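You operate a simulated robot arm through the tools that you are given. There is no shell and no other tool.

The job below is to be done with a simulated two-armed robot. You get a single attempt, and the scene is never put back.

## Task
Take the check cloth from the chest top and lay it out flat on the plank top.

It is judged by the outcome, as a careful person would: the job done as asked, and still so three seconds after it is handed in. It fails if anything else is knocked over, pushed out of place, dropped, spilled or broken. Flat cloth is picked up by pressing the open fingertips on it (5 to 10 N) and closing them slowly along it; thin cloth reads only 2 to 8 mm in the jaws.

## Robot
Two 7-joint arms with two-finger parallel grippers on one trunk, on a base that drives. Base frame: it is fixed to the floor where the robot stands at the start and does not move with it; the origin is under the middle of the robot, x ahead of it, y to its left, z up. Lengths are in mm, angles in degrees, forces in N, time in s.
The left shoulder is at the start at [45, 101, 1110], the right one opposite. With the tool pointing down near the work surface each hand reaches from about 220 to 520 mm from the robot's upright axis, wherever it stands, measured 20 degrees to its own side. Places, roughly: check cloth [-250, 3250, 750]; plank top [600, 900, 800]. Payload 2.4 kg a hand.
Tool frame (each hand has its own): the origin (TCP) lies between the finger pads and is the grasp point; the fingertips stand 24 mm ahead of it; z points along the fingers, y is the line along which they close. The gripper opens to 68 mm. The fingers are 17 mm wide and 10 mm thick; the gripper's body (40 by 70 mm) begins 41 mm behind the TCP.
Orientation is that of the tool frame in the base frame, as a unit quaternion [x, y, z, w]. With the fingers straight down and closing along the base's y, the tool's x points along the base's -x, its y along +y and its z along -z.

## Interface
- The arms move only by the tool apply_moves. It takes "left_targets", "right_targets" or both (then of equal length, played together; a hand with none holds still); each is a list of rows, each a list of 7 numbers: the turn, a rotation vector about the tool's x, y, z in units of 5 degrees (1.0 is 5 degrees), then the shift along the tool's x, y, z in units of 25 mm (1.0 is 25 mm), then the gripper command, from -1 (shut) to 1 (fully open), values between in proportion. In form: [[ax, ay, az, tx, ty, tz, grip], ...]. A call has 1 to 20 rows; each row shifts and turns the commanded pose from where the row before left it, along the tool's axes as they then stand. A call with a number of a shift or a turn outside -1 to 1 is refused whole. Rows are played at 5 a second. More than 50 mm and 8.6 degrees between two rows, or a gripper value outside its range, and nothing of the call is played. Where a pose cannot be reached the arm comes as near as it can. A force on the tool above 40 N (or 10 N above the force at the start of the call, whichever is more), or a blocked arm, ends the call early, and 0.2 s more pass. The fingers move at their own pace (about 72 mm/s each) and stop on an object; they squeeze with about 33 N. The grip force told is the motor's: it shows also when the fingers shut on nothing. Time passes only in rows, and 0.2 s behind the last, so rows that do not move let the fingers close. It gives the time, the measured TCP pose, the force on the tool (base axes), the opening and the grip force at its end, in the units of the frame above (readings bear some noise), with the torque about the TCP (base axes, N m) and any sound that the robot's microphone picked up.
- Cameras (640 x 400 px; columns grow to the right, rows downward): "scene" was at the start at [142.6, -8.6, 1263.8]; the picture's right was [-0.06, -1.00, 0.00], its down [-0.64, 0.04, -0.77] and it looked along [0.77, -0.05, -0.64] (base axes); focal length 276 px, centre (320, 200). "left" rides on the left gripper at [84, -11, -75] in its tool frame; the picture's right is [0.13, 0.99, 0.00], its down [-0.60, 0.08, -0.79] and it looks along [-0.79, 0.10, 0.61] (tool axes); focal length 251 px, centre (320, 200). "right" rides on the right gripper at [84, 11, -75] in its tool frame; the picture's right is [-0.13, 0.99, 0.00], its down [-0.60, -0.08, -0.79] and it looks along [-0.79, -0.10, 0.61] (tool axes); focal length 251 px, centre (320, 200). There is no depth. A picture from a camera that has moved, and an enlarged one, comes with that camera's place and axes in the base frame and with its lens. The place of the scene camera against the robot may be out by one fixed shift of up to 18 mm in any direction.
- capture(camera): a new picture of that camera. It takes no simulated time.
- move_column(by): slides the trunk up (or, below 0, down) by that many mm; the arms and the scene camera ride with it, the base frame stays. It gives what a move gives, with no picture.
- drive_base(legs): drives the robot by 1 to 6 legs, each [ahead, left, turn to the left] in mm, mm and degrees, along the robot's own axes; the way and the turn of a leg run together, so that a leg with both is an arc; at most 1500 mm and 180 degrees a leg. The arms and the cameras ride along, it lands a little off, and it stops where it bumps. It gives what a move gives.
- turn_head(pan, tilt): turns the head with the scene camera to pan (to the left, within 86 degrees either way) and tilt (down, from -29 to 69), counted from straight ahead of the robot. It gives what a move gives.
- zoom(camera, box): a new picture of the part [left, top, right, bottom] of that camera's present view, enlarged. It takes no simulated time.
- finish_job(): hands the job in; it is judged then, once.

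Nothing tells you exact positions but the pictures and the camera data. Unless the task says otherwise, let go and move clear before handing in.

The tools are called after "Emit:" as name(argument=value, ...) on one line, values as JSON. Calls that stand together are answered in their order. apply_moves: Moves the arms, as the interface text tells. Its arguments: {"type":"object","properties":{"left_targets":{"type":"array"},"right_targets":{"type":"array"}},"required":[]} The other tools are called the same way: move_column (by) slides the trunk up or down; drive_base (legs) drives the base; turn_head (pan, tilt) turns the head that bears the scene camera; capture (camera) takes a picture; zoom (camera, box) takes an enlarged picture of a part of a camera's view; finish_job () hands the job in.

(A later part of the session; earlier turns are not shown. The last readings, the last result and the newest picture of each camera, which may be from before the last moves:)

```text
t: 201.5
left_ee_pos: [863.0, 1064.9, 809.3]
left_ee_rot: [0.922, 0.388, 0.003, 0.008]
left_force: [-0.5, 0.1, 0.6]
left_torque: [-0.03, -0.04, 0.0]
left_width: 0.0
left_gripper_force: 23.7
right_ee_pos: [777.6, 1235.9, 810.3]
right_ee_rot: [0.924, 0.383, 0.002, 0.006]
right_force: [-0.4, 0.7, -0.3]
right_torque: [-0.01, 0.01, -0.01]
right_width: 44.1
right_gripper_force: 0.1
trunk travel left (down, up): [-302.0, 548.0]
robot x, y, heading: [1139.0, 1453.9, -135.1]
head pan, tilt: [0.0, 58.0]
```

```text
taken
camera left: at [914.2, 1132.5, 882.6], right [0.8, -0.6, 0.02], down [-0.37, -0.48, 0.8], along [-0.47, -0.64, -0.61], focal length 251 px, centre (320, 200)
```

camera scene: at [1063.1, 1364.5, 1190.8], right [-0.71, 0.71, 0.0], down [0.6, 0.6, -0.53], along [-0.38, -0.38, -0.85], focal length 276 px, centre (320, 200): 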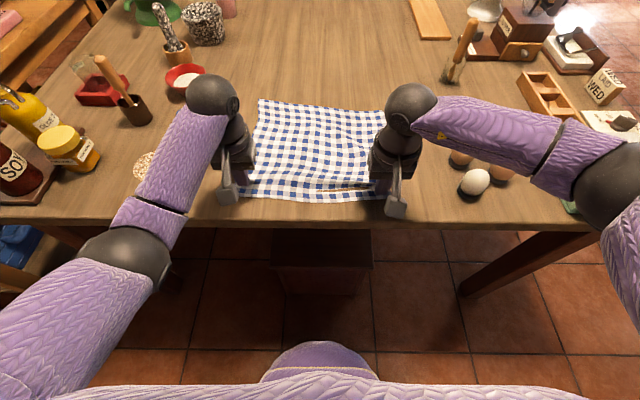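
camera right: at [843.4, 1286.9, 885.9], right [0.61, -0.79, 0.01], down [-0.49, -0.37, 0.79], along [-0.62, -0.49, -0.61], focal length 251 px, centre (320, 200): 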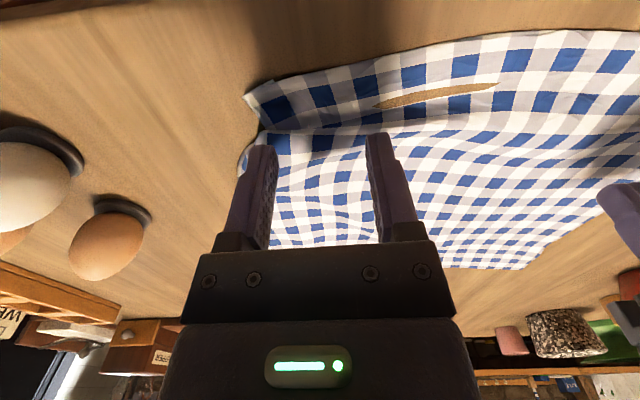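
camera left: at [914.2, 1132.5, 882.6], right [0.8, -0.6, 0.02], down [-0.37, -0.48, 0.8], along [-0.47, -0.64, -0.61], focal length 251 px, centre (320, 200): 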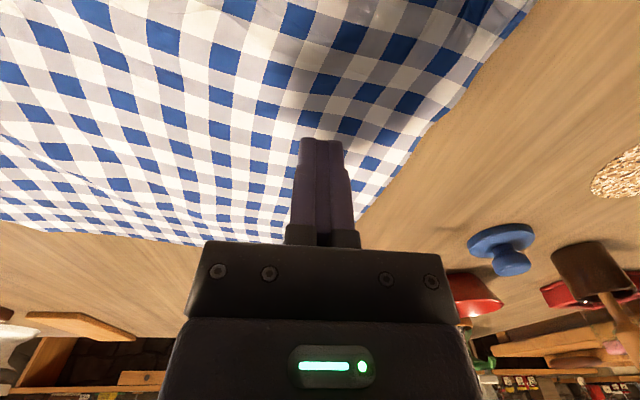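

Emit:
apply_moves(left_targets=[[0, 0, 0, 0, 0, 0.5, -1], [0, 0, 0, 0, 0, 0.36, -1], [0, 0, 0, 0, 0, 0, -1]], right_targets=[[0, 0, 0, 0.24, 0, 0.5, 0.3], [0, 0, 0, 0, 0, 0.4, 0.3], [0, 0, 0, 0, 0, 0, 0.3]])

Emit:
apply_moves(left_targets=[[0, 0, 0, 0, 0, 0.06, -1], [0, 0, 0, 0, 0, 0, -1]], right_targets=[[0, 0, 0, 0, 0, 0.06, 0.3], [0, 0, 0, 0, 0, 0, 0.3]])

```text
t: 202.3
left_ee_pos: [863.5, 1066.2, 787.6]
left_ee_rot: [0.921, 0.389, 0.003, 0.009]
left_force: [0.0, -0.4, 0.3]
left_torque: [0.0, 0.02, -0.01]
left_width: 0.0
left_gripper_force: 22.9
right_ee_pos: [782.0, 1238.0, 788.1]
right_ee_rot: [0.924, 0.382, 0.002, 0.006]
right_force: [-1.4, -0.7, 14.7]
right_torque: [0.07, 0.28, 0.04]
right_width: 43.1
right_gripper_force: 0.1
trunk travel left (down, up): [-302.0, 548.0]
robot x, y, heading: [1135.0, 1454.0, -134.8]
head pan, tilt: [0.0, 58.0]
```

```text
t: 202.9
left_ee_pos: [863.6, 1064.2, 786.5]
left_ee_rot: [0.921, 0.389, 0.003, 0.009]
left_force: [-0.5, -0.1, -0.4]
left_torque: [0.02, 0.05, 0.04]
left_width: 0.0
left_gripper_force: 23.2
right_ee_pos: [781.1, 1239.1, 788.1]
right_ee_rot: [0.924, 0.383, 0.002, 0.006]
right_force: [-3.8, -2.9, 22.4]
right_torque: [0.13, 0.51, 0.08]
right_width: 43.7
right_gripper_force: 0.0
trunk travel left (down, up): [-302.0, 548.0]
robot x, y, heading: [1133.0, 1450.8, -135.1]
head pan, tilt: [0.0, 58.0]
```

Emit:
apply_moves(left_targets=[[0, 0, 0, 0, 0, 0.06, -1], [0, 0, 0, 0, 0, 0, -1]], right_targets=[[0, 0, 0, 0, 0, -0.03, 0.3], [0, 0, 0, 0, 0, 0, 0.3]])

Emit:
capture(camera="right")

```text
t: 203.5
left_ee_pos: [863.1, 1064.1, 784.9]
left_ee_rot: [0.922, 0.388, 0.002, 0.01]
left_force: [2.7, 0.0, 15.8]
left_torque: [0.1, 0.02, 0.02]
left_width: 0.0
left_gripper_force: 23.7
right_ee_pos: [781.2, 1239.9, 787.3]
right_ee_rot: [0.923, 0.384, 0.002, 0.006]
right_force: [-2.6, -3.3, 15.8]
right_torque: [0.0, 0.41, 0.09]
right_width: 43.5
right_gripper_force: 0.1
trunk travel left (down, up): [-302.0, 548.0]
robot x, y, heading: [1130.9, 1449.6, -135.1]
head pan, tilt: [0.0, 58.0]
```

```text
taken
camera right: at [847.9, 1291.3, 863.0], right [0.61, -0.79, 0.01], down [-0.49, -0.36, 0.79], along [-0.62, -0.49, -0.61], focal length 251 px, centre (320, 200)
```

right: 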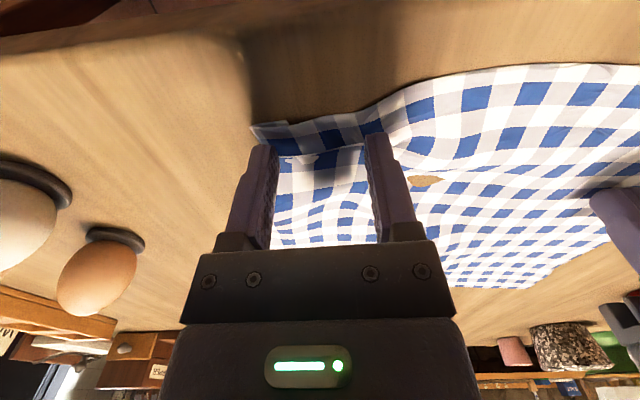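

Both hands are on the cloth (about 16 N each), the right fingers straddling the corner strip. I close the right gripper slowly.

Emit:
apply_moves(right_targets=[[0, 0, 0, 0, 0, -0.01, 0.22], [0, 0, 0, 0, 0, 0, 0.15], [0, 0, 0, 0, 0, 0, 0.08], [0, 0, 0, 0, 0, 0, 0.01], [0, 0, 0, 0, 0, 0, -0.06], [0, 0, 0, 0, 0, 0, -0.13], [0, 0, 0, 0, 0, 0, -0.2], [0, 0, 0, 0, 0, 0, -0.27], [0, 0, 0, 0, 0, 0, -0.34], [0, 0, 0, 0, 0, 0, -0.41], [0, 0, 0, 0, 0, 0, -0.48], [0, 0, 0, 0, 0, 0, -0.55], [0, 0, 0, 0, 0, 0, -0.62], [0, 0, 0, 0, 0, 0, -0.7], [0, 0, 0, 0, 0, 0, -0.8], [0, 0, 0, 0, 0, 0, -0.9], [0, 0, 0, 0, 0, 0, -1], [0, 0, 0, 0, 0, 0, -1], [0, 0, 0, 0, 0, 0, -1]])

Emit:
capture(camera="right")

```text
t: 207.5
left_ee_pos: [864.9, 1065.2, 785.1]
left_ee_rot: [0.922, 0.388, 0.002, 0.009]
left_force: [-3.4, -5.7, 33.3]
left_torque: [0.07, 0.21, 0.05]
left_width: 0.1
left_gripper_force: 23.6
right_ee_pos: [782.5, 1241.9, 789.1]
right_ee_rot: [0.923, 0.384, 0.001, 0.007]
right_force: [2.0, -0.7, 13.7]
right_torque: [-0.09, 0.01, 0.02]
right_width: 0.0
right_gripper_force: 23.4
trunk travel left (down, up): [-302.0, 548.0]
robot x, y, heading: [1133.7, 1455.3, -135.3]
head pan, tilt: [0.0, 58.0]
```

```text
taken
camera right: at [848.5, 1292.2, 863.5], right [0.61, -0.79, 0.01], down [-0.49, -0.36, 0.79], along [-0.62, -0.49, -0.61], focal length 251 px, centre (320, 200)
```

right: 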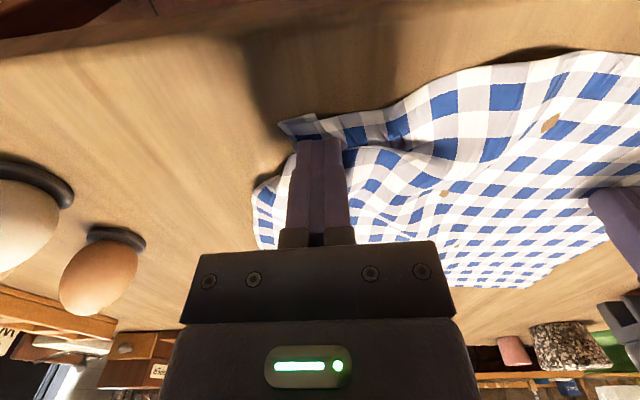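

The pinch didn't take (0 mm), it only drew the corner in. While still pressing, I drag the corner back outward to undo that, then lift and reassess.

Emit:
apply_moves(left_targets=[[0, 0, 0, 0, 0, -0.03, -1], [0, 0, 0, 0, 0, 0, -1], [0, 0, 0, 0, 0, 0, -1], [0, 0, 0, 0, 0, 0, -1], [0, 0, 0, 0, 0, 0, -1], [0, 0, 0, 0, 0, 0, -1], [0, 0, 0, 0, 0, 0, -1]], right_targets=[[0, 0, 0, 0.06, -0.18, 0.01, -1], [0, 0, 0, 0.06, -0.18, 0, -1], [0, 0, 0, 0.06, -0.18, 0, -1], [0, 0, 0, 0.06, -0.18, 0.002, -1], [0, 0, 0, 0.06, -0.18, 0.002, -1], [0, 0, 0, 0.06, -0.18, 0.002, -1], [0, 0, 0, 0, 0, 0, -1]])

Emit:
capture(camera="right")

Emit:
zoom(camera="scene", box=[230, 90, 430, 215])

```text
t: 209.1
left_ee_pos: [863.6, 1064.9, 786.3]
left_ee_rot: [0.921, 0.388, 0.002, 0.009]
left_force: [-3.3, 1.7, 14.5]
left_torque: [0.17, 0.16, 0.01]
left_width: 0.0
left_gripper_force: 23.4
right_ee_pos: [771.7, 1266.2, 789.2]
right_ee_rot: [0.924, 0.383, 0.001, 0.006]
right_force: [2.1, -7.6, 20.9]
right_torque: [-0.3, 0.06, 0.05]
right_width: 0.3
right_gripper_force: 23.6
trunk travel left (down, up): [-302.0, 548.0]
robot x, y, heading: [1133.5, 1456.0, -135.1]
head pan, tilt: [0.0, 58.0]
```

```text
taken
camera right: at [836.7, 1317.9, 862.8], right [0.61, -0.79, 0.01], down [-0.49, -0.36, 0.79], along [-0.62, -0.49, -0.61], focal length 251 px, centre (320, 200)
```

right: 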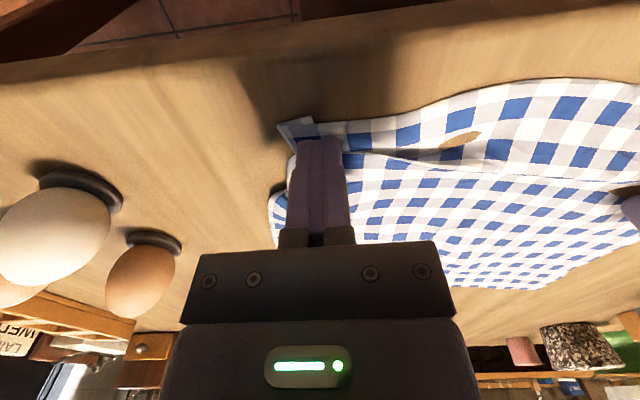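

```text
3.20 times, centred on (330, 152) of scene
camera zoom: at [1067.0, 1367.9, 1216.3], right [-0.71, 0.71, 0.0], down [0.6, 0.6, -0.53], along [-0.38, -0.37, -0.85], focal length 884 px, centre (288, 352)
```

zoom: 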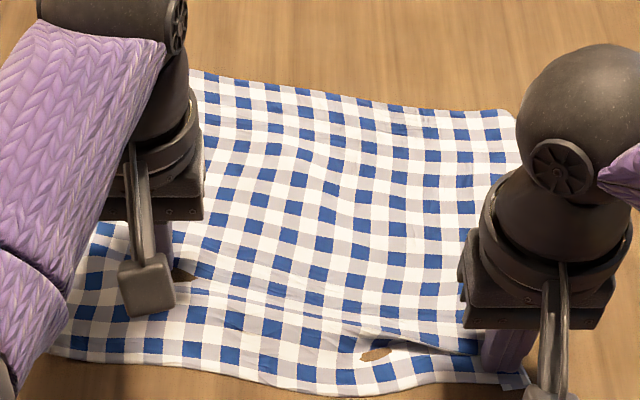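

With the right fingertip still pinning the corner in its proper place, I move the left fingertip over to the body just ahead of the pleat and will push that forward to pull the pleat out.

Emit:
apply_moves(left_targets=[[0, 0, 0, 0, 0, -0.5, -1], [0, 0, 0, 0, 0, -0.7, -1], [0, 0, 0, 0.3, -0.768, 0, -1], [0, 0, 0, 0.3, -0.768, 0, -1], [0, 0, 0, 0.3, -0.768, 0, -1], [0, 0, 0, 0.3, -0.768, 0, -1], [0, 0, 0, 0.3, -0.768, 0, -1], [0, -1, 0, 0, 0, 0, -1], [0, -1, 0, 0, 0, 0, -1], [0, -1, 0, 0, 0, 0, -1], [0, -1, 0, 0, 0, 0, -1], [0, 0, 0, 0, 0, 0, -1]])

Emit:
capture(camera="left")

Emit:
capture(camera="scene")

```text
t: 211.7
left_ee_pos: [822.2, 1157.5, 813.9]
left_ee_rot: [0.908, 0.381, -0.158, 0.076]
left_force: [-0.2, -0.1, -0.7]
left_torque: [0.0, 0.0, -0.01]
left_width: 0.0
left_gripper_force: 23.4
right_ee_pos: [770.6, 1266.8, 787.8]
right_ee_rot: [0.924, 0.382, 0.001, 0.006]
right_force: [2.0, -5.3, 25.4]
right_torque: [-0.26, 0.11, 0.02]
right_width: 0.1
right_gripper_force: 23.3
trunk travel left (down, up): [-302.0, 548.0]
robot x, y, heading: [1136.3, 1453.1, -135.0]
head pan, tilt: [0.0, 58.0]
```

```text
taken
camera left: at [887.4, 1240.5, 854.2], right [0.8, -0.61, -0.03], down [-0.16, -0.25, 0.95], along [-0.59, -0.75, -0.3], focal length 251 px, centre (320, 200)
```

left: 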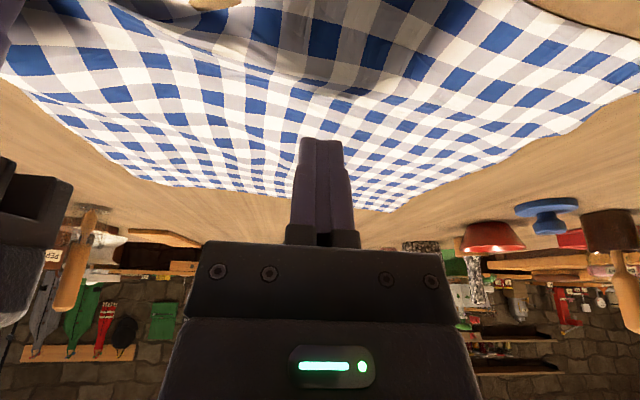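

```text
taken
camera scene: at [1066.8, 1367.3, 1216.3], right [-0.71, 0.71, 0.0], down [0.6, 0.6, -0.53], along [-0.38, -0.37, -0.85], focal length 276 px, centre (320, 200)
```

scene: 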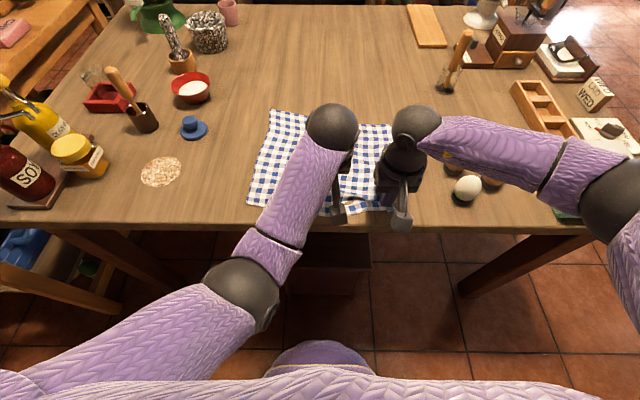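

Emit:
apply_moves(left_targets=[[0, 0, 0, 0.15, 0, 0.414, -1], [0, 0, 0, 0.15, 0, 0.414, -1], [0, 0, 0, 0, 0, 0, -1]])

Emit:
apply_moves(left_targets=[[0, 0, 0, 0.034, 0, 0.094, -1], [0, 0, 0, 0, 0, 0, -1]])

```text
t: 212.5
left_ee_pos: [821.9, 1158.7, 791.8]
left_ee_rot: [0.908, 0.381, -0.158, 0.076]
left_force: [0.5, 0.2, 0.5]
left_torque: [0.01, -0.01, -0.01]
left_width: 0.0
left_gripper_force: 23.3
right_ee_pos: [769.9, 1265.8, 788.3]
right_ee_rot: [0.924, 0.383, 0.001, 0.005]
right_force: [1.5, -5.7, 24.5]
right_torque: [-0.27, 0.11, 0.01]
right_width: 0.1
right_gripper_force: 23.9
trunk travel left (down, up): [-302.0, 548.0]
robot x, y, heading: [1133.6, 1452.2, -134.9]
head pan, tilt: [0.0, 58.0]
```

```text
t: 213.1
left_ee_pos: [822.1, 1158.0, 788.7]
left_ee_rot: [0.908, 0.382, -0.158, 0.075]
left_force: [1.0, -0.4, -0.4]
left_torque: [0.03, 0.04, 0.01]
left_width: 0.0
left_gripper_force: 23.3
right_ee_pos: [771.5, 1267.0, 788.4]
right_ee_rot: [0.924, 0.383, 0.001, 0.006]
right_force: [2.0, -5.5, 26.1]
right_torque: [-0.26, 0.13, 0.02]
right_width: 0.0
right_gripper_force: 23.6
trunk travel left (down, up): [-302.0, 548.0]
robot x, y, heading: [1131.2, 1455.1, -135.2]
head pan, tilt: [0.0, 58.0]
```

Emit:
apply_moves(left_targets=[[0, 0, 0, 0.034, 0, 0.094, -1], [0, 0, 0, 0, 0, 0, -1]])

```text
t: 213.7
left_ee_pos: [821.7, 1156.8, 787.2]
left_ee_rot: [0.907, 0.382, -0.158, 0.076]
left_force: [1.7, 2.3, 10.8]
left_torque: [0.06, -0.04, 0.05]
left_width: 0.0
left_gripper_force: 24.0
right_ee_pos: [770.9, 1266.8, 787.6]
right_ee_rot: [0.924, 0.383, 0.001, 0.006]
right_force: [-0.3, -4.5, 20.9]
right_torque: [-0.25, 0.14, 0.05]
right_width: 0.0
right_gripper_force: 24.1
trunk travel left (down, up): [-302.0, 548.0]
robot x, y, heading: [1132.8, 1455.2, -135.2]
head pan, tilt: [0.0, 58.0]
```

The left presses 11 N ahead of the pleat; I push it forward ~28 mm with the corner still pinned.

Emit:
apply_moves(left_targets=[[0, 0, 0, -0.15, -0.03, 0.055, -1], [0, 0, 0, -0.15, -0.03, 0.055, -1], [0, 0, 0, -0.15, -0.03, 0.055, -1], [0, 0, 0, -0.15, -0.03, 0.055, -1], [0, 0, 0, -0.15, -0.03, 0.055, -1], [0, 0, 0, -0.15, -0.03, 0.055, -1], [0, 0, 0, -0.15, -0.03, 0.055, -1]])

Emit:
capture(camera="left")

Emit:
zoom(camera="scene", box=[230, 90, 430, 215])

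Emit:
capture(camera="right")

```text
t: 215.3
left_ee_pos: [799.7, 1141.5, 786.1]
left_ee_rot: [0.907, 0.382, -0.159, 0.075]
left_force: [1.3, 3.8, 9.4]
left_torque: [0.1, -0.05, -0.01]
left_width: 0.0
left_gripper_force: 22.8
right_ee_pos: [769.9, 1266.5, 786.9]
right_ee_rot: [0.924, 0.382, 0.001, 0.007]
right_force: [0.4, -5.4, 20.1]
right_torque: [-0.22, 0.14, 0.04]
right_width: 0.0
right_gripper_force: 23.9
trunk travel left (down, up): [-302.0, 548.0]
robot x, y, heading: [1136.8, 1454.5, -135.3]
head pan, tilt: [0.0, 58.0]
```

```text
taken
camera left: at [864.5, 1224.9, 827.0], right [0.79, -0.61, -0.03], down [-0.16, -0.25, 0.95], along [-0.59, -0.75, -0.3], focal length 251 px, centre (320, 200)
```

left: 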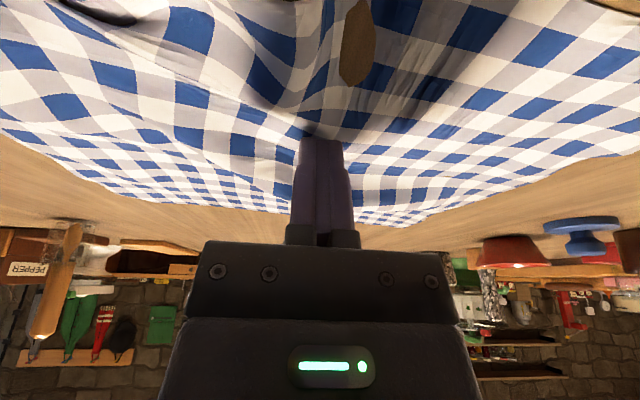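

```text
3.20 times, centred on (330, 152) of scene
camera zoom: at [1067.1, 1368.0, 1216.4], right [-0.71, 0.71, 0.0], down [0.6, 0.6, -0.53], along [-0.38, -0.37, -0.85], focal length 884 px, centre (288, 352)
```

zoom: 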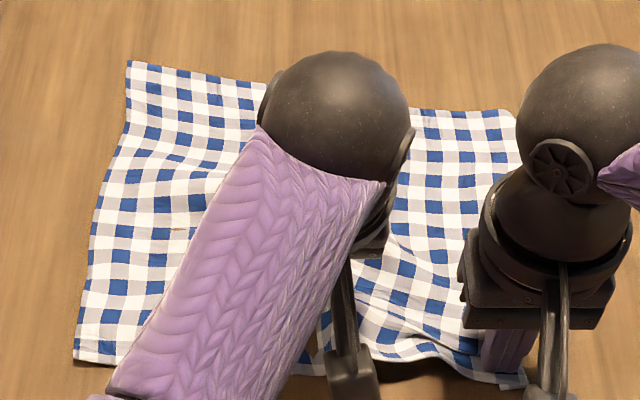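

```text
taken
camera right: at [836.7, 1318.0, 862.8], right [0.61, -0.79, 0.01], down [-0.49, -0.36, 0.79], along [-0.62, -0.49, -0.61], focal length 251 px, centre (320, 200)
```

right: 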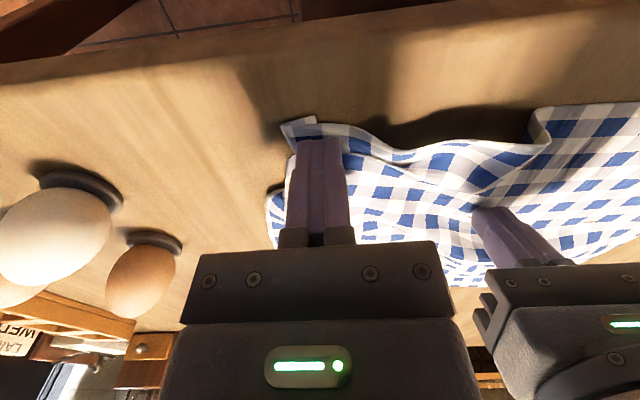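

That pulled the near edge's middle forward instead of opening the pleat, so I reverse the push.

Emit:
apply_moves(left_targets=[[0, 0, 0, 0.15, 0.03, -0.053, -1], [0, 0, 0, 0.15, 0.03, -0.055, -1], [0, 0, 0, 0.15, 0.03, -0.055, -1], [0, 0, 0, 0.15, 0.03, -0.055, -1], [0, 0, 0, 0.15, 0.03, -0.055, -1], [0, 0, 0, 0.15, 0.03, -0.055, -1], [0, 0, 0, 0.15, 0.03, -0.055, -1]])

Emit:
move_column(by=150)

Emit:
zoom(camera="scene", box=[230, 120, 410, 232])

Emit:
capture(camera="right")

```text
t: 216.9
left_ee_pos: [821.5, 1158.4, 786.2]
left_ee_rot: [0.908, 0.381, -0.158, 0.076]
left_force: [-1.7, -1.7, 13.2]
left_torque: [-0.11, 0.08, 0.02]
left_width: 0.0
left_gripper_force: 23.2
right_ee_pos: [771.3, 1267.0, 788.0]
right_ee_rot: [0.924, 0.382, 0.001, 0.006]
right_force: [0.8, -4.3, 22.3]
right_torque: [-0.2, 0.11, 0.05]
right_width: 0.0
right_gripper_force: 23.8
trunk travel left (down, up): [-302.0, 548.0]
robot x, y, heading: [1134.7, 1455.4, -134.9]
head pan, tilt: [0.0, 58.0]
```

```text
t: 218.7
left_ee_pos: [820.4, 1158.3, 935.5]
left_ee_rot: [0.908, 0.381, -0.156, 0.075]
left_force: [0.2, 0.7, -0.2]
left_torque: [0.01, 0.0, 0.0]
left_width: 0.2
left_gripper_force: 23.0
right_ee_pos: [768.6, 1265.5, 935.9]
right_ee_rot: [0.924, 0.383, 0.002, 0.005]
right_force: [-1.1, 0.2, -0.1]
right_torque: [-0.04, -0.01, 0.01]
right_width: 0.1
right_gripper_force: 23.3
trunk travel left (down, up): [-452.0, 398.0]
robot x, y, heading: [1135.5, 1453.2, -135.0]
head pan, tilt: [0.0, 58.0]
```

```text
3.56 times, centred on (320, 176) of scene
camera zoom: at [1081.5, 1383.4, 1367.2], right [-0.71, 0.71, 0.0], down [0.6, 0.6, -0.53], along [-0.37, -0.37, -0.85], focal length 983 px, centre (320, 285)
```

zoom: 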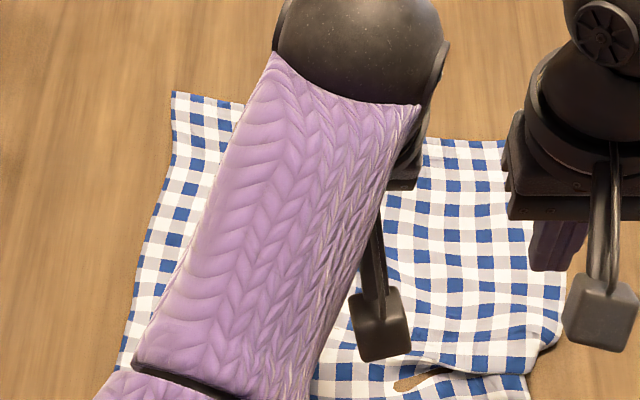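

```text
taken
camera right: at [835.0, 1316.4, 1011.6], right [0.61, -0.79, 0.01], down [-0.49, -0.37, 0.79], along [-0.62, -0.49, -0.61], focal length 251 px, centre (320, 200)
```

right: 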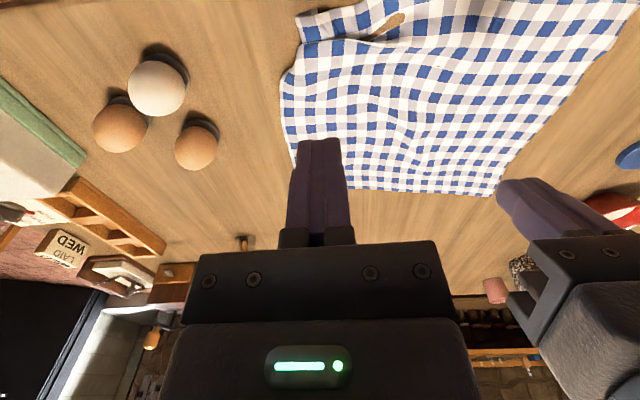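

Emit:
apply_moves(left_targets=[[0, 1, 0, 0, 0.8, 0, -1], [0, 1, 0, 0, 0.8, 0, -1], [0, 1, 0, 0, 0.8, 0, -1], [0, 1, 0, 0, 0.8, 0, -1], [0, 0, 0, 0, 0.8, 0, -1], [0, 0, 0, 0, 0.8, 0, -1], [0, 0, 0, 0, 0.8, 0, -1], [0, 0, 0, 0, 0.8, 0, -1], [0, 0, 0, 0, 0.8, 0, -1], [0, 0, 0, 0, 0, 0, -1]], right_targets=[[0, 0, 0, 0, -0.5, 0, -1], [0, 0, 0, 0, -0.5, 0, -1], [0, 0, 0, 0, -0.5, 0, -1], [0, 0, 0, 0, 0, 0, -1], [0, 0, 0, 0, 0, 0, -1], [0, 0, 0, 0, 0, 0, -1], [0, 0, 0, 0, 0, 0, -1], [0, 0, 0, 0, 0, 0, -1], [0, 0, 0, 0, 0, 0, -1], [0, 0, 0, 0, 0, 0, -1]])

Emit:
zoom(camera="scene", box=[240, 130, 410, 236])

Emit:
capture(camera="scene")

```text
t: 220.9
left_ee_pos: [951.4, 1031.5, 939.1]
left_ee_rot: [0.922, 0.388, 0.003, 0.008]
left_force: [0.0, 0.6, -0.5]
left_torque: [-0.01, -0.02, -0.03]
left_width: 0.3
left_gripper_force: 24.1
right_ee_pos: [742.0, 1291.3, 937.9]
right_ee_rot: [0.924, 0.383, 0.002, 0.005]
right_force: [-0.9, -0.1, -0.1]
right_torque: [-0.01, -0.05, -0.01]
right_width: 0.0
right_gripper_force: 23.8
trunk travel left (down, up): [-452.0, 398.0]
robot x, y, heading: [1133.6, 1454.2, -135.1]
head pan, tilt: [0.0, 58.0]
```

```text
3.76 times, centred on (325, 183) of scene
camera zoom: at [1081.6, 1383.4, 1367.3], right [-0.71, 0.71, 0.0], down [0.6, 0.6, -0.53], along [-0.38, -0.37, -0.85], focal length 1040 px, centre (301, 264)
```

zoom: 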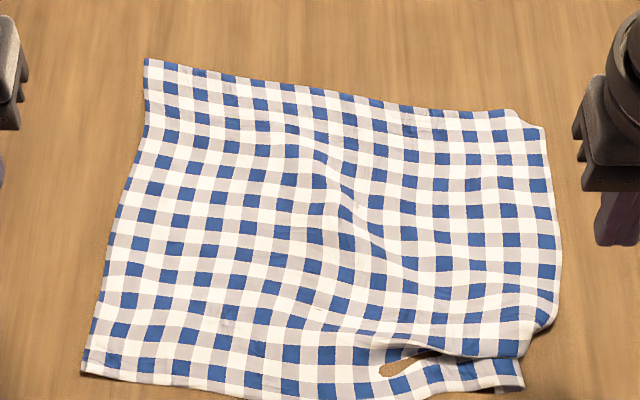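

```text
taken
camera scene: at [1081.6, 1383.4, 1367.3], right [-0.71, 0.71, 0.0], down [0.6, 0.6, -0.53], along [-0.38, -0.37, -0.85], focal length 276 px, centre (320, 200)
```

scene: 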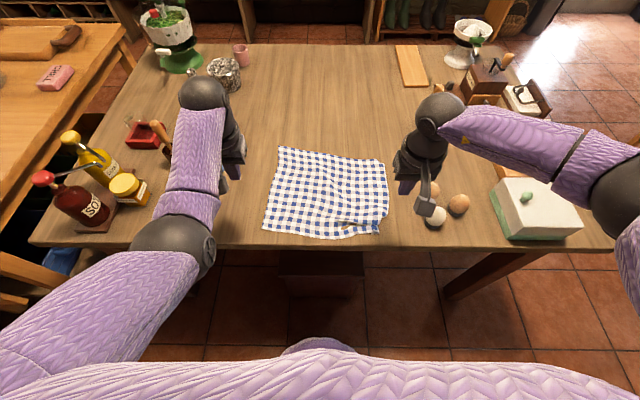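

The right edge spans only ~220 of 283 mm mainly because the far-right corner lies ~50 mm too far back. So I go to that corner: shift the base 65 mm ahead and 60 mm right, and extend the right hand with tilt while the left gets ready to anchor.

Emit:
apply_moves(left_targets=[[0, 0, 0, -0.126, -0.109, -0.343, -1], [0, 0, 0, -0.126, -0.109, -0.343, -1], [0, 0, 0, -0.126, -0.109, -0.343, -1], [0, 0, 0, -0.126, -0.109, -0.343, -1], [0, 0, 0, -0.126, -0.109, -0.343, -1], [0, 0, 0, -0.126, -0.109, -0.343, -1], [0, 0, 0, -0.126, -0.109, -0.343, -1], [0, 0, 0, 0, 0, 0, -1]], right_targets=[[0, -1, 0, -0.598, 0.326, -0.318, -1], [0, -1, 0, -0.624, 0.326, -0.265, -1], [0, -1, 0, -0.645, 0.326, -0.209, -1], [0, -1, 0, -0.66, 0.326, -0.152, -1], [0, -1, 0, -0.671, 0.326, -0.094, -1], [0, -1, 0, -0.677, 0.326, -0.035, -1], [0, -1, 0, -0.677, 0.326, 0.024, -1], [0, 0, 0, 0, 0, 0, -1]])

Emit:
drive_base(legs=[[65, -60, 0]])

Emit:
capture(camera="scene")

Emit:
capture(camera="right")

```text
t: 222.7
left_ee_pos: [919.7, 1030.6, 998.4]
left_ee_rot: [0.922, 0.388, 0.003, 0.008]
left_force: [-0.6, 0.8, -0.6]
left_torque: [-0.02, 0.02, -0.01]
left_width: 0.2
left_gripper_force: 23.7
right_ee_pos: [708.3, 1179.3, 993.9]
right_ee_rot: [0.882, 0.363, -0.275, 0.12]
right_force: [0.0, -0.3, -0.3]
right_torque: [0.02, 0.02, -0.01]
right_width: 0.1
right_gripper_force: 24.0
trunk travel left (down, up): [-452.0, 398.0]
robot x, y, heading: [1132.5, 1456.6, -135.0]
head pan, tilt: [0.0, 58.0]
```

```text
t: 223.8
left_ee_pos: [828.8, 1025.7, 998.1]
left_ee_rot: [0.922, 0.388, 0.003, 0.008]
left_force: [-0.8, 0.3, -1.1]
left_torque: [0.0, 0.01, 0.02]
left_width: 0.0
left_gripper_force: 23.5
right_ee_pos: [617.6, 1174.9, 994.0]
right_ee_rot: [0.882, 0.363, -0.275, 0.12]
right_force: [-0.5, 0.0, 0.2]
right_torque: [0.01, 0.02, -0.01]
right_width: 0.0
right_gripper_force: 23.7
trunk travel left (down, up): [-452.0, 398.0]
robot x, y, heading: [1044.0, 1447.6, -135.0]
head pan, tilt: [0.0, 58.0]
```

```text
taken
camera scene: at [990.5, 1378.9, 1367.2], right [-0.71, 0.71, 0.0], down [0.6, 0.6, -0.53], along [-0.37, -0.37, -0.85], focal length 276 px, centre (320, 200)
```

scene: 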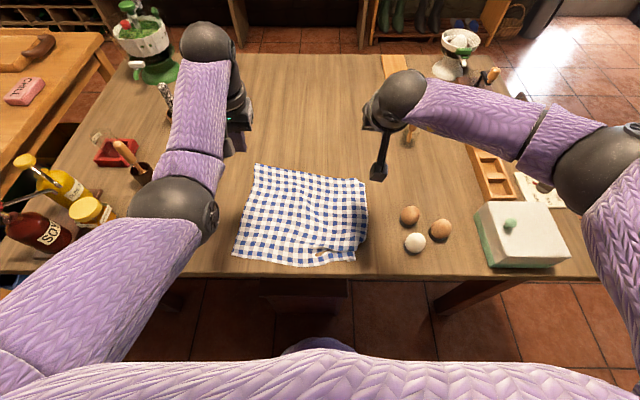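

```text
taken
camera right: at [703.5, 1245.1, 1007.1], right [0.63, -0.78, 0.09], down [-0.09, 0.04, 0.99], along [-0.77, -0.63, -0.05], focal length 251 px, centre (320, 200)
```

right: 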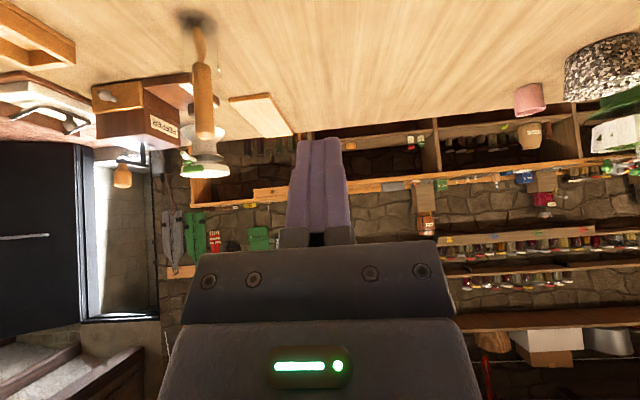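

The right fingertip is about above the far-right corner (524, -117). I shift it 8 mm inward and lower.

Emit:
apply_moves(right_targets=[[0, 0, 0, 0, 0.3, 0, -1], [0, 0, 0, 0, 0, 0, -1]])

Emit:
move_column(by=-190)

Emit:
capture(camera="right")

Emit:
capture(camera="left")

```text
t: 224.4
left_ee_pos: [829.0, 1026.7, 998.2]
left_ee_rot: [0.922, 0.388, 0.003, 0.009]
left_force: [-0.1, 0.4, -0.5]
left_torque: [0.02, -0.01, 0.02]
left_width: 0.0
left_gripper_force: 23.3
right_ee_pos: [622.2, 1170.1, 993.1]
right_ee_rot: [0.882, 0.364, -0.275, 0.12]
right_force: [0.0, 0.4, 0.0]
right_torque: [-0.04, 0.03, 0.02]
right_width: 0.0
right_gripper_force: 23.9
trunk travel left (down, up): [-452.0, 398.0]
robot x, y, heading: [1045.0, 1450.0, -135.2]
head pan, tilt: [0.0, 58.0]
```

```text
t: 225.8
left_ee_pos: [829.5, 1025.4, 857.5]
left_ee_rot: [0.919, 0.395, 0.0, 0.009]
left_force: [-1.1, -3.4, -4.6]
left_torque: [-0.01, 0.12, -0.11]
left_width: 0.0
left_gripper_force: 23.6
right_ee_pos: [624.0, 1169.4, 854.0]
right_ee_rot: [0.882, 0.364, -0.273, 0.119]
right_force: [0.3, -0.4, 0.6]
right_torque: [-0.01, 0.0, 0.01]
right_width: 0.1
right_gripper_force: 23.8
trunk travel left (down, up): [-314.0, 536.0]
robot x, y, heading: [1044.4, 1450.9, -135.1]
head pan, tilt: [0.0, 58.0]
stopped: the force on the tool passed its limit at 81 N (the readings are from after the stop); the commanded pose is now the measured one
```

```text
taken
camera right: at [709.7, 1240.1, 866.9], right [0.63, -0.78, 0.08], down [-0.1, 0.03, 0.99], along [-0.77, -0.63, -0.05], focal length 251 px, centre (320, 200)
```

right: 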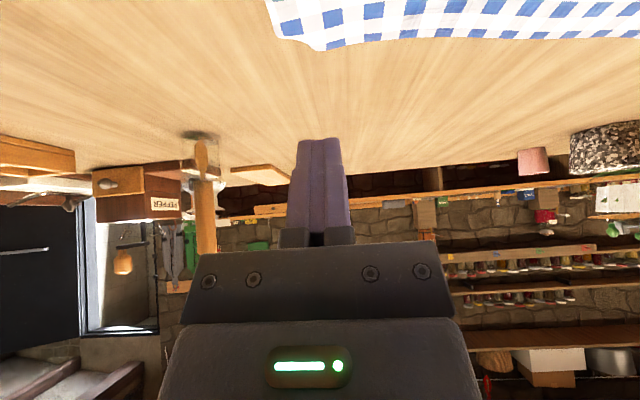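

```text
taken
camera left: at [879.1, 1094.7, 930.5], right [0.81, -0.59, 0.02], down [-0.37, -0.48, 0.8], along [-0.46, -0.65, -0.6], focal length 251 px, centre (320, 200)
```

left: 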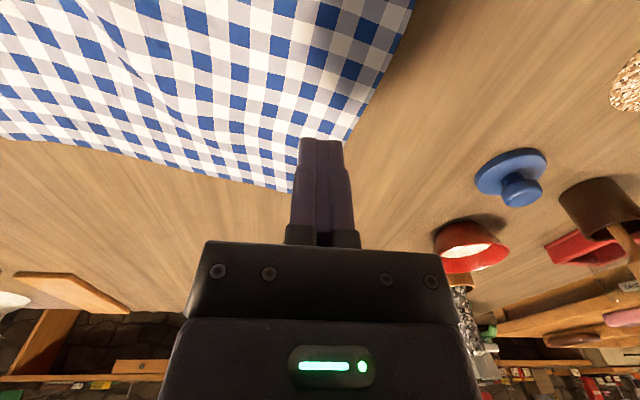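

The trunk stopped: something met the left arm. I look before doing anything else.

Emit:
capture(camera="scene")

Emit:
turn_head(pan=30, tilt=60)

Emit:
capture(camera="scene")

```text
taken
camera scene: at [977.0, 1364.5, 1227.4], right [-0.71, 0.71, 0.0], down [0.6, 0.6, -0.53], along [-0.38, -0.37, -0.85], focal length 276 px, centre (320, 200)
```

scene: 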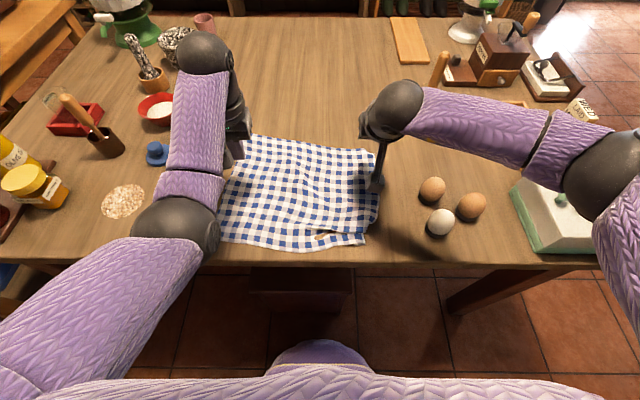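

```text
t: 226.7
left_ee_pos: [828.6, 1026.2, 857.7]
left_ee_rot: [0.919, 0.395, 0.0, 0.009]
left_force: [-5.7, -4.9, -6.1]
left_torque: [-0.03, -0.12, 0.13]
left_width: 0.1
left_gripper_force: 23.4
right_ee_pos: [623.3, 1169.8, 854.1]
right_ee_rot: [0.882, 0.364, -0.273, 0.12]
right_force: [-0.8, 0.0, 1.2]
right_torque: [-0.03, 0.0, 0.02]
right_width: 0.0
right_gripper_force: 23.6
trunk travel left (down, up): [-314.0, 536.0]
robot x, y, heading: [1045.6, 1448.1, -135.1]
head pan, tilt: [30.0, 60.0]
```

```text
taken
camera scene: at [1008.2, 1348.6, 1225.8], right [-0.97, 0.26, 0.0], down [0.23, 0.84, -0.5], along [-0.13, -0.48, -0.87], focal length 276 px, centre (320, 200)
```

scene: 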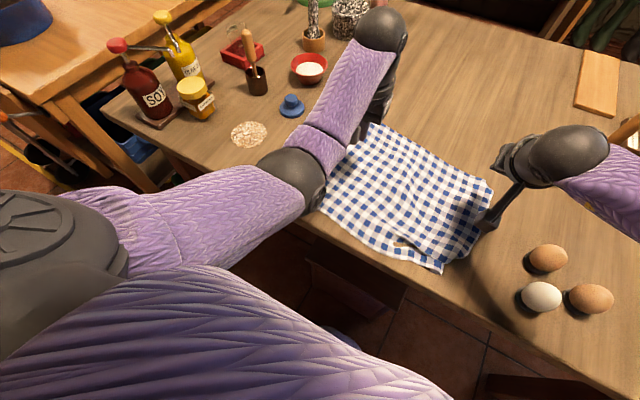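

The left elbow came down onto the table edge (no item was touched or moved). I raise the trunk at once, then straighten the left arm forward so its elbow rides higher.

Emit:
move_column(by=80)

Emit:
apply_moves(left_targets=[[0, -1, 0, -0.5, 0.1, 0.0, -1], [0, -1, 0, -0.5, 0.1, 0.06, -1], [0, -1, 0, -0.5, 0.1, 0.1, -1], [0, -1, 0, -0.48, 0.1, 0.15, -1], [0, -1, 0, -0.46, 0.1, 0.2, -1], [0, -1, 0, -0.44, 0.1, 0.23, -1], [0, -1, 0, -0.42, 0.1, 0.27, -1], [0, 0, 0, 0, 0, 0, -1]])

Emit:
turn_head(pan=0, tilt=58)

Emit:
capture(camera="scene")

```text
t: 227.9
left_ee_pos: [827.3, 1025.7, 937.9]
left_ee_rot: [0.919, 0.395, 0.001, 0.009]
left_force: [0.9, -0.4, -0.2]
left_torque: [0.02, -0.01, 0.0]
left_width: 0.1
left_gripper_force: 23.8
right_ee_pos: [622.2, 1169.6, 932.4]
right_ee_rot: [0.883, 0.364, -0.273, 0.118]
right_force: [-0.1, 0.2, -0.2]
right_torque: [0.02, 0.03, 0.02]
right_width: 0.0
right_gripper_force: 23.6
trunk travel left (down, up): [-394.0, 456.0]
robot x, y, heading: [1041.9, 1448.0, -135.0]
head pan, tilt: [30.0, 60.0]
```

```text
t: 229.7
left_ee_pos: [781.5, 950.1, 934.4]
left_ee_rot: [0.876, 0.374, -0.276, 0.128]
left_force: [-0.1, 0.0, 0.1]
left_torque: [-0.01, 0.0, -0.03]
left_width: 0.0
left_gripper_force: 24.1
right_ee_pos: [623.6, 1169.8, 933.7]
right_ee_rot: [0.882, 0.364, -0.274, 0.12]
right_force: [0.2, -0.3, 0.2]
right_torque: [-0.01, -0.01, 0.04]
right_width: 0.0
right_gripper_force: 24.0
trunk travel left (down, up): [-394.0, 456.0]
robot x, y, heading: [1045.2, 1445.9, -135.2]
head pan, tilt: [30.0, 60.0]
```

```text
t: 230.7
left_ee_pos: [782.8, 949.0, 934.2]
left_ee_rot: [0.877, 0.373, -0.275, 0.126]
left_force: [0.5, 0.6, 0.1]
left_torque: [0.01, 0.04, 0.04]
left_width: 0.0
left_gripper_force: 23.4
right_ee_pos: [624.4, 1169.5, 933.7]
right_ee_rot: [0.883, 0.364, -0.273, 0.12]
right_force: [0.2, 0.6, 0.2]
right_torque: [-0.01, 0.02, 0.04]
right_width: 0.0
right_gripper_force: 23.7
trunk travel left (down, up): [-394.0, 456.0]
robot x, y, heading: [1047.5, 1446.7, -135.0]
head pan, tilt: [0.0, 58.0]
```

```text
taken
camera scene: at [986.4, 1373.8, 1308.9], right [-0.71, 0.71, 0.0], down [0.6, 0.6, -0.53], along [-0.37, -0.37, -0.85], focal length 276 px, centre (320, 200)
```

scene: 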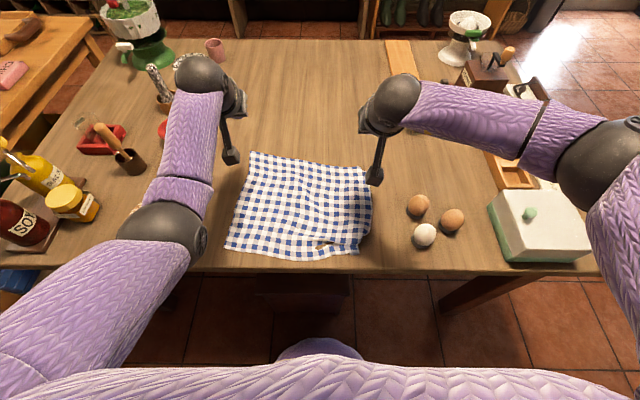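

Everything is still in place and the left elbow is higher now. I lower the trunk again, in two steps.

Emit:
move_column(by=-80)

Emit:
move_column(by=-48)

Emit:
capture(camera="scene")

Emit:
capture(camera="right")

Emit:
capture(camera="left")

```text
t: 231.8
left_ee_pos: [781.3, 950.3, 856.4]
left_ee_rot: [0.877, 0.374, -0.275, 0.127]
left_force: [-0.5, -0.6, 0.1]
left_torque: [-0.01, 0.0, 0.0]
left_width: 0.0
left_gripper_force: 23.3
right_ee_pos: [623.8, 1168.9, 855.2]
right_ee_rot: [0.883, 0.363, -0.274, 0.118]
right_force: [0.3, 0.6, -0.5]
right_torque: [0.0, 0.0, 0.0]
right_width: 0.1
right_gripper_force: 23.3
trunk travel left (down, up): [-314.0, 536.0]
robot x, y, heading: [1043.6, 1445.2, -135.2]
head pan, tilt: [0.0, 58.0]
```

```text
t: 232.7
left_ee_pos: [781.8, 949.9, 806.6]
left_ee_rot: [0.876, 0.374, -0.276, 0.128]
left_force: [0.2, -0.2, -0.5]
left_torque: [0.02, 0.0, 0.01]
left_width: 0.1
left_gripper_force: 23.5
right_ee_pos: [623.0, 1169.4, 807.7]
right_ee_rot: [0.882, 0.365, -0.273, 0.119]
right_force: [-0.3, 0.1, -0.3]
right_torque: [0.0, 0.0, 0.0]
right_width: 0.0
right_gripper_force: 23.6
trunk travel left (down, up): [-266.0, 584.0]
robot x, y, heading: [1043.6, 1448.2, -135.4]
head pan, tilt: [0.0, 58.0]
```

```text
taken
camera scene: at [969.8, 1357.3, 1179.6], right [-0.71, 0.71, 0.0], down [0.6, 0.6, -0.53], along [-0.38, -0.37, -0.85], focal length 276 px, centre (320, 200)
```

scene: 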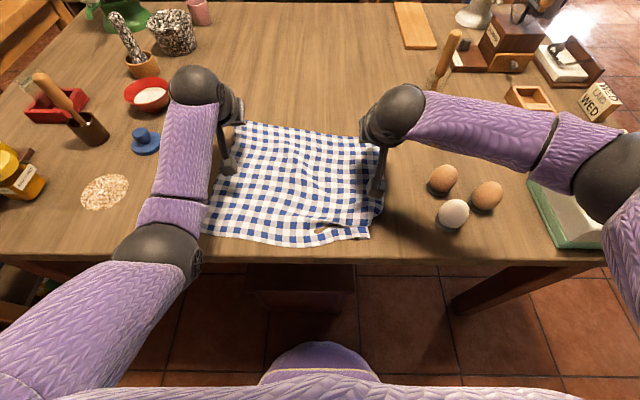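

```text
taken
camera right: at [709.6, 1240.0, 819.8], right [0.63, -0.78, 0.08], down [-0.1, 0.03, 0.99], along [-0.77, -0.63, -0.05], focal length 251 px, centre (320, 200)
```

right: 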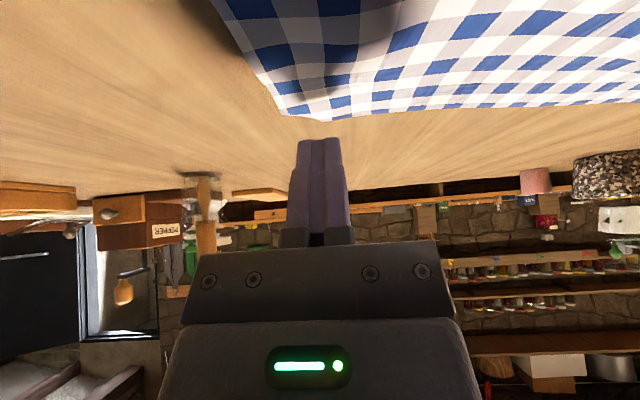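

```text
taken
camera left: at [851.2, 1038.1, 819.0], right [0.79, -0.61, -0.06], down [0.02, -0.07, 1.0], along [-0.61, -0.79, -0.04], focal length 251 px, centre (320, 200)
```

left: 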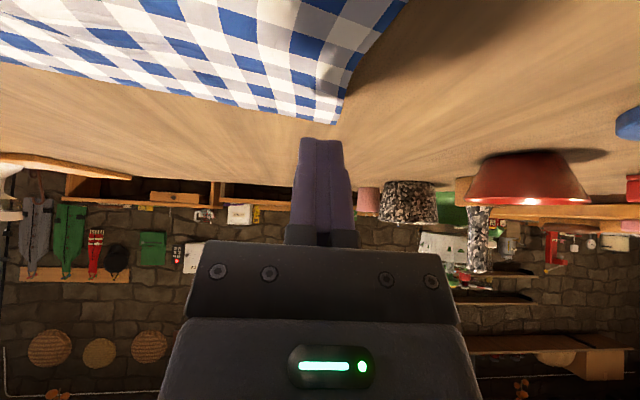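

Emit:
apply_moves(left_targets=[[0, 0, 0, 0.18, 0, 0.265, -1], [0, 0, 0, 0.18, 0, 0.265, -1], [0, 0, 0, 0, 0, 0, -1]], right_targets=[[0, 0, 0, 0.18, 0, 0.265, -1], [0, 0, 0, 0.18, 0, 0.265, -1], [0, 0, 0, 0, 0, 0, -1]])

Emit:
apply_moves(left_targets=[[0, 0, 0, 0.067, 0, 0.1, -1], [0, 0, 0, 0, 0, 0, -1]], right_targets=[[0, 0, 0, 0.09, 0, 0.133, -1], [0, 0, 0, 0, 0, 0, -1]])

```text
t: 233.5
left_ee_pos: [780.7, 948.8, 790.7]
left_ee_rot: [0.876, 0.374, -0.276, 0.127]
left_force: [1.2, 0.4, -0.3]
left_torque: [-0.03, 0.0, -0.02]
left_width: 0.1
left_gripper_force: 23.7
right_ee_pos: [623.3, 1169.0, 790.6]
right_ee_rot: [0.883, 0.363, -0.273, 0.118]
right_force: [-0.5, 0.9, -0.1]
right_torque: [0.01, 0.01, -0.01]
right_width: 0.0
right_gripper_force: 23.5
trunk travel left (down, up): [-266.0, 584.0]
robot x, y, heading: [1041.9, 1449.5, -135.2]
head pan, tilt: [0.0, 58.0]
```

```text
t: 234.1
left_ee_pos: [780.1, 949.9, 787.0]
left_ee_rot: [0.876, 0.374, -0.275, 0.128]
left_force: [0.6, -0.4, -0.1]
left_torque: [0.04, 0.06, 0.01]
left_width: 0.0
left_gripper_force: 23.6
right_ee_pos: [624.6, 1170.6, 785.9]
right_ee_rot: [0.883, 0.363, -0.273, 0.119]
right_force: [0.4, -0.1, 1.2]
right_torque: [0.0, -0.01, -0.01]
right_width: 0.0
right_gripper_force: 23.2
trunk travel left (down, up): [-266.0, 584.0]
robot x, y, heading: [1045.6, 1450.3, -135.0]
head pan, tilt: [0.0, 58.0]
```

Emit:
apply_moves(left_targets=[[0, 0, 0, 0.05, 0, 0.075, -1], [0, 0, 0, 0, 0, 0, -1]], right_targets=[[0, 0, 0, 0.03, 0, 0.044, -1], [0, 0, 0, 0, 0, 0, -1]])

```text
t: 234.7
left_ee_pos: [781.5, 949.6, 786.7]
left_ee_rot: [0.876, 0.373, -0.277, 0.127]
left_force: [-0.7, 0.2, 0.8]
left_torque: [0.03, 0.0, 0.03]
left_width: 0.0
left_gripper_force: 24.0
right_ee_pos: [622.6, 1169.0, 785.8]
right_ee_rot: [0.882, 0.364, -0.274, 0.12]
right_force: [-0.1, 2.6, 12.5]
right_torque: [-0.02, 0.09, -0.01]
right_width: 0.3
right_gripper_force: 23.3
trunk travel left (down, up): [-266.0, 584.0]
robot x, y, heading: [1039.3, 1447.1, -135.1]
head pan, tilt: [0.0, 58.0]
```

Emit:
apply_moves(left_targets=[[0, 0, 0, 0.03, 0, 0.044, -1], [0, 0, 0, 0, 0, 0, -1], [0, 0, 0, 0, 0, 0, -1], [0, 0, 0, 0, 0, 0, -1], [0, 0, 0, 0, 0, 0, -1], [0, 0, 0, 0, 0, 0, -1], [0, 0, 0, 0, 0, 0, -1], [0, 0, 0, 0, 0, 0, -1]], right_targets=[[0, 0, 0, 0, 0, 0, -1], [0, 0, 0, -0.133, -0.04, 0.089, -1], [0, 0, 0, -0.133, -0.04, 0.089, -1], [0, 0, 0, -0.133, -0.04, 0.089, -1], [0, 0, 0, -0.133, -0.04, 0.089, -1], [0, 0, 0, -0.133, -0.04, 0.089, -1], [0, 0, 0, -0.133, -0.04, 0.089, -1], [0, 0, 0, -0.133, -0.04, 0.089, -1]])

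Emit:
capture(camera="scene")

Emit:
capture(camera="right")

```text
t: 236.5
left_ee_pos: [782.0, 949.4, 785.3]
left_ee_rot: [0.876, 0.374, -0.276, 0.128]
left_force: [2.8, 1.5, 13.5]
left_torque: [-0.06, -0.01, 0.04]
left_width: 0.0
left_gripper_force: 23.8
right_ee_pos: [600.5, 1155.8, 786.8]
right_ee_rot: [0.882, 0.364, -0.274, 0.119]
right_force: [0.5, 1.8, 2.0]
right_torque: [0.0, -0.01, 0.01]
right_width: 0.0
right_gripper_force: 23.9
trunk travel left (down, up): [-266.0, 584.0]
robot x, y, heading: [1044.8, 1446.3, -135.0]
head pan, tilt: [0.0, 58.0]
```

```text
taken
camera scene: at [970.7, 1358.4, 1179.7], right [-0.71, 0.71, 0.0], down [0.6, 0.6, -0.53], along [-0.38, -0.37, -0.85], focal length 276 px, centre (320, 200)
```

scene: 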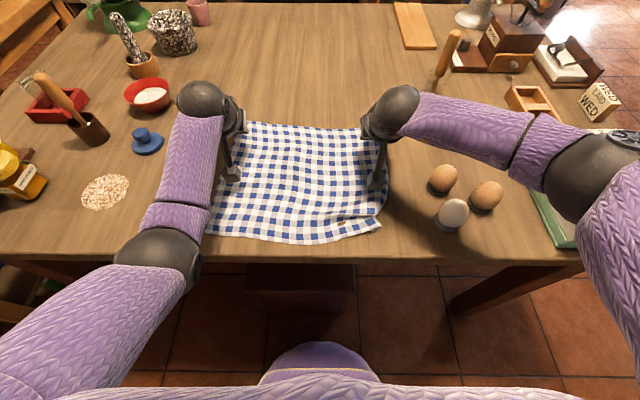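

```text
taken
camera right: at [686.2, 1226.0, 799.8], right [0.63, -0.78, 0.08], down [-0.1, 0.03, 0.99], along [-0.77, -0.63, -0.05], focal length 251 px, centre (320, 200)
```

right: 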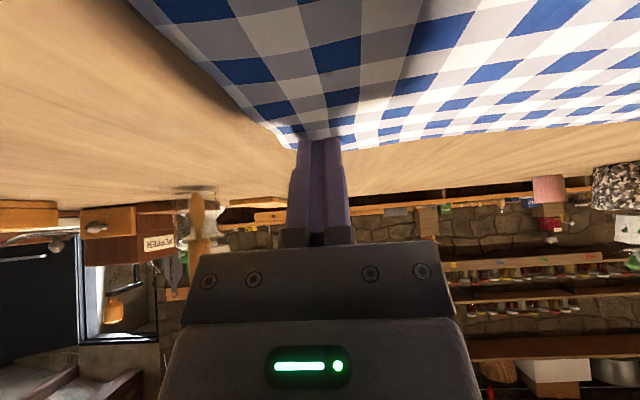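

Excellent: the right side has opened out and the pleat has nearly vanished. The right press has dropped to 2 N, so I press slightly more and continue ~20 mm.

Emit:
apply_moves(right_targets=[[0, 0, 0, 0.024, 0, 0.035, -1], [0, 0, 0, -0.131, -0.05, 0.09, -1], [0, 0, 0, -0.131, -0.05, 0.092, -1], [0, 0, 0, -0.131, -0.05, 0.092, -1], [0, 0, 0, -0.131, -0.05, 0.092, -1], [0, 0, 0, -0.131, -0.05, 0.092, -1]])

Emit:
capture(camera="scene")

Emit:
zoom(camera="scene", box=[190, 110, 410, 247])

```text
t: 237.9
left_ee_pos: [780.7, 949.9, 785.5]
left_ee_rot: [0.876, 0.374, -0.276, 0.128]
left_force: [-0.4, -2.3, 7.1]
left_torque: [-0.03, 0.06, 0.03]
left_width: 0.0
left_gripper_force: 23.5
right_ee_pos: [583.3, 1146.0, 785.0]
right_ee_rot: [0.882, 0.364, -0.274, 0.12]
right_force: [5.1, 3.7, 20.7]
right_torque: [-0.03, -0.02, -0.01]
right_width: 0.1
right_gripper_force: 23.4
trunk travel left (down, up): [-266.0, 584.0]
robot x, y, heading: [1047.2, 1449.3, -135.1]
head pan, tilt: [0.0, 58.0]
```

```text
taken
camera scene: at [971.8, 1358.9, 1180.0], right [-0.71, 0.71, 0.0], down [0.6, 0.6, -0.53], along [-0.38, -0.38, -0.85], focal length 276 px, centre (320, 200)
```

scene: 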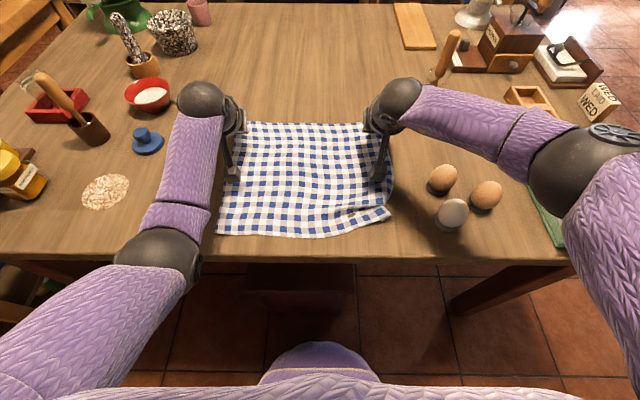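

```text
2.91 times, centred on (300, 178) of scene
camera zoom: at [971.8, 1358.9, 1180.0], right [-0.71, 0.71, 0.0], down [0.6, 0.6, -0.53], along [-0.38, -0.38, -0.85], focal length 804 px, centre (378, 262)
```

zoom: 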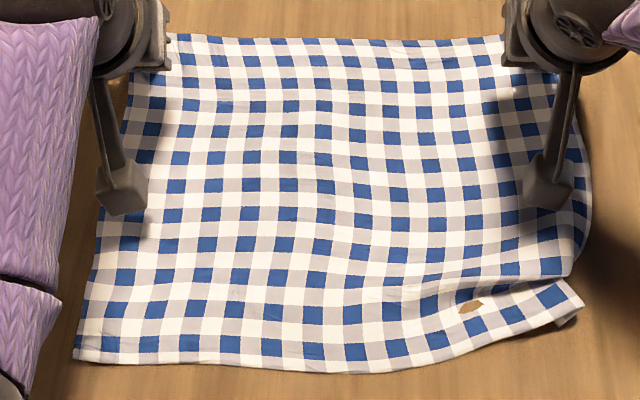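

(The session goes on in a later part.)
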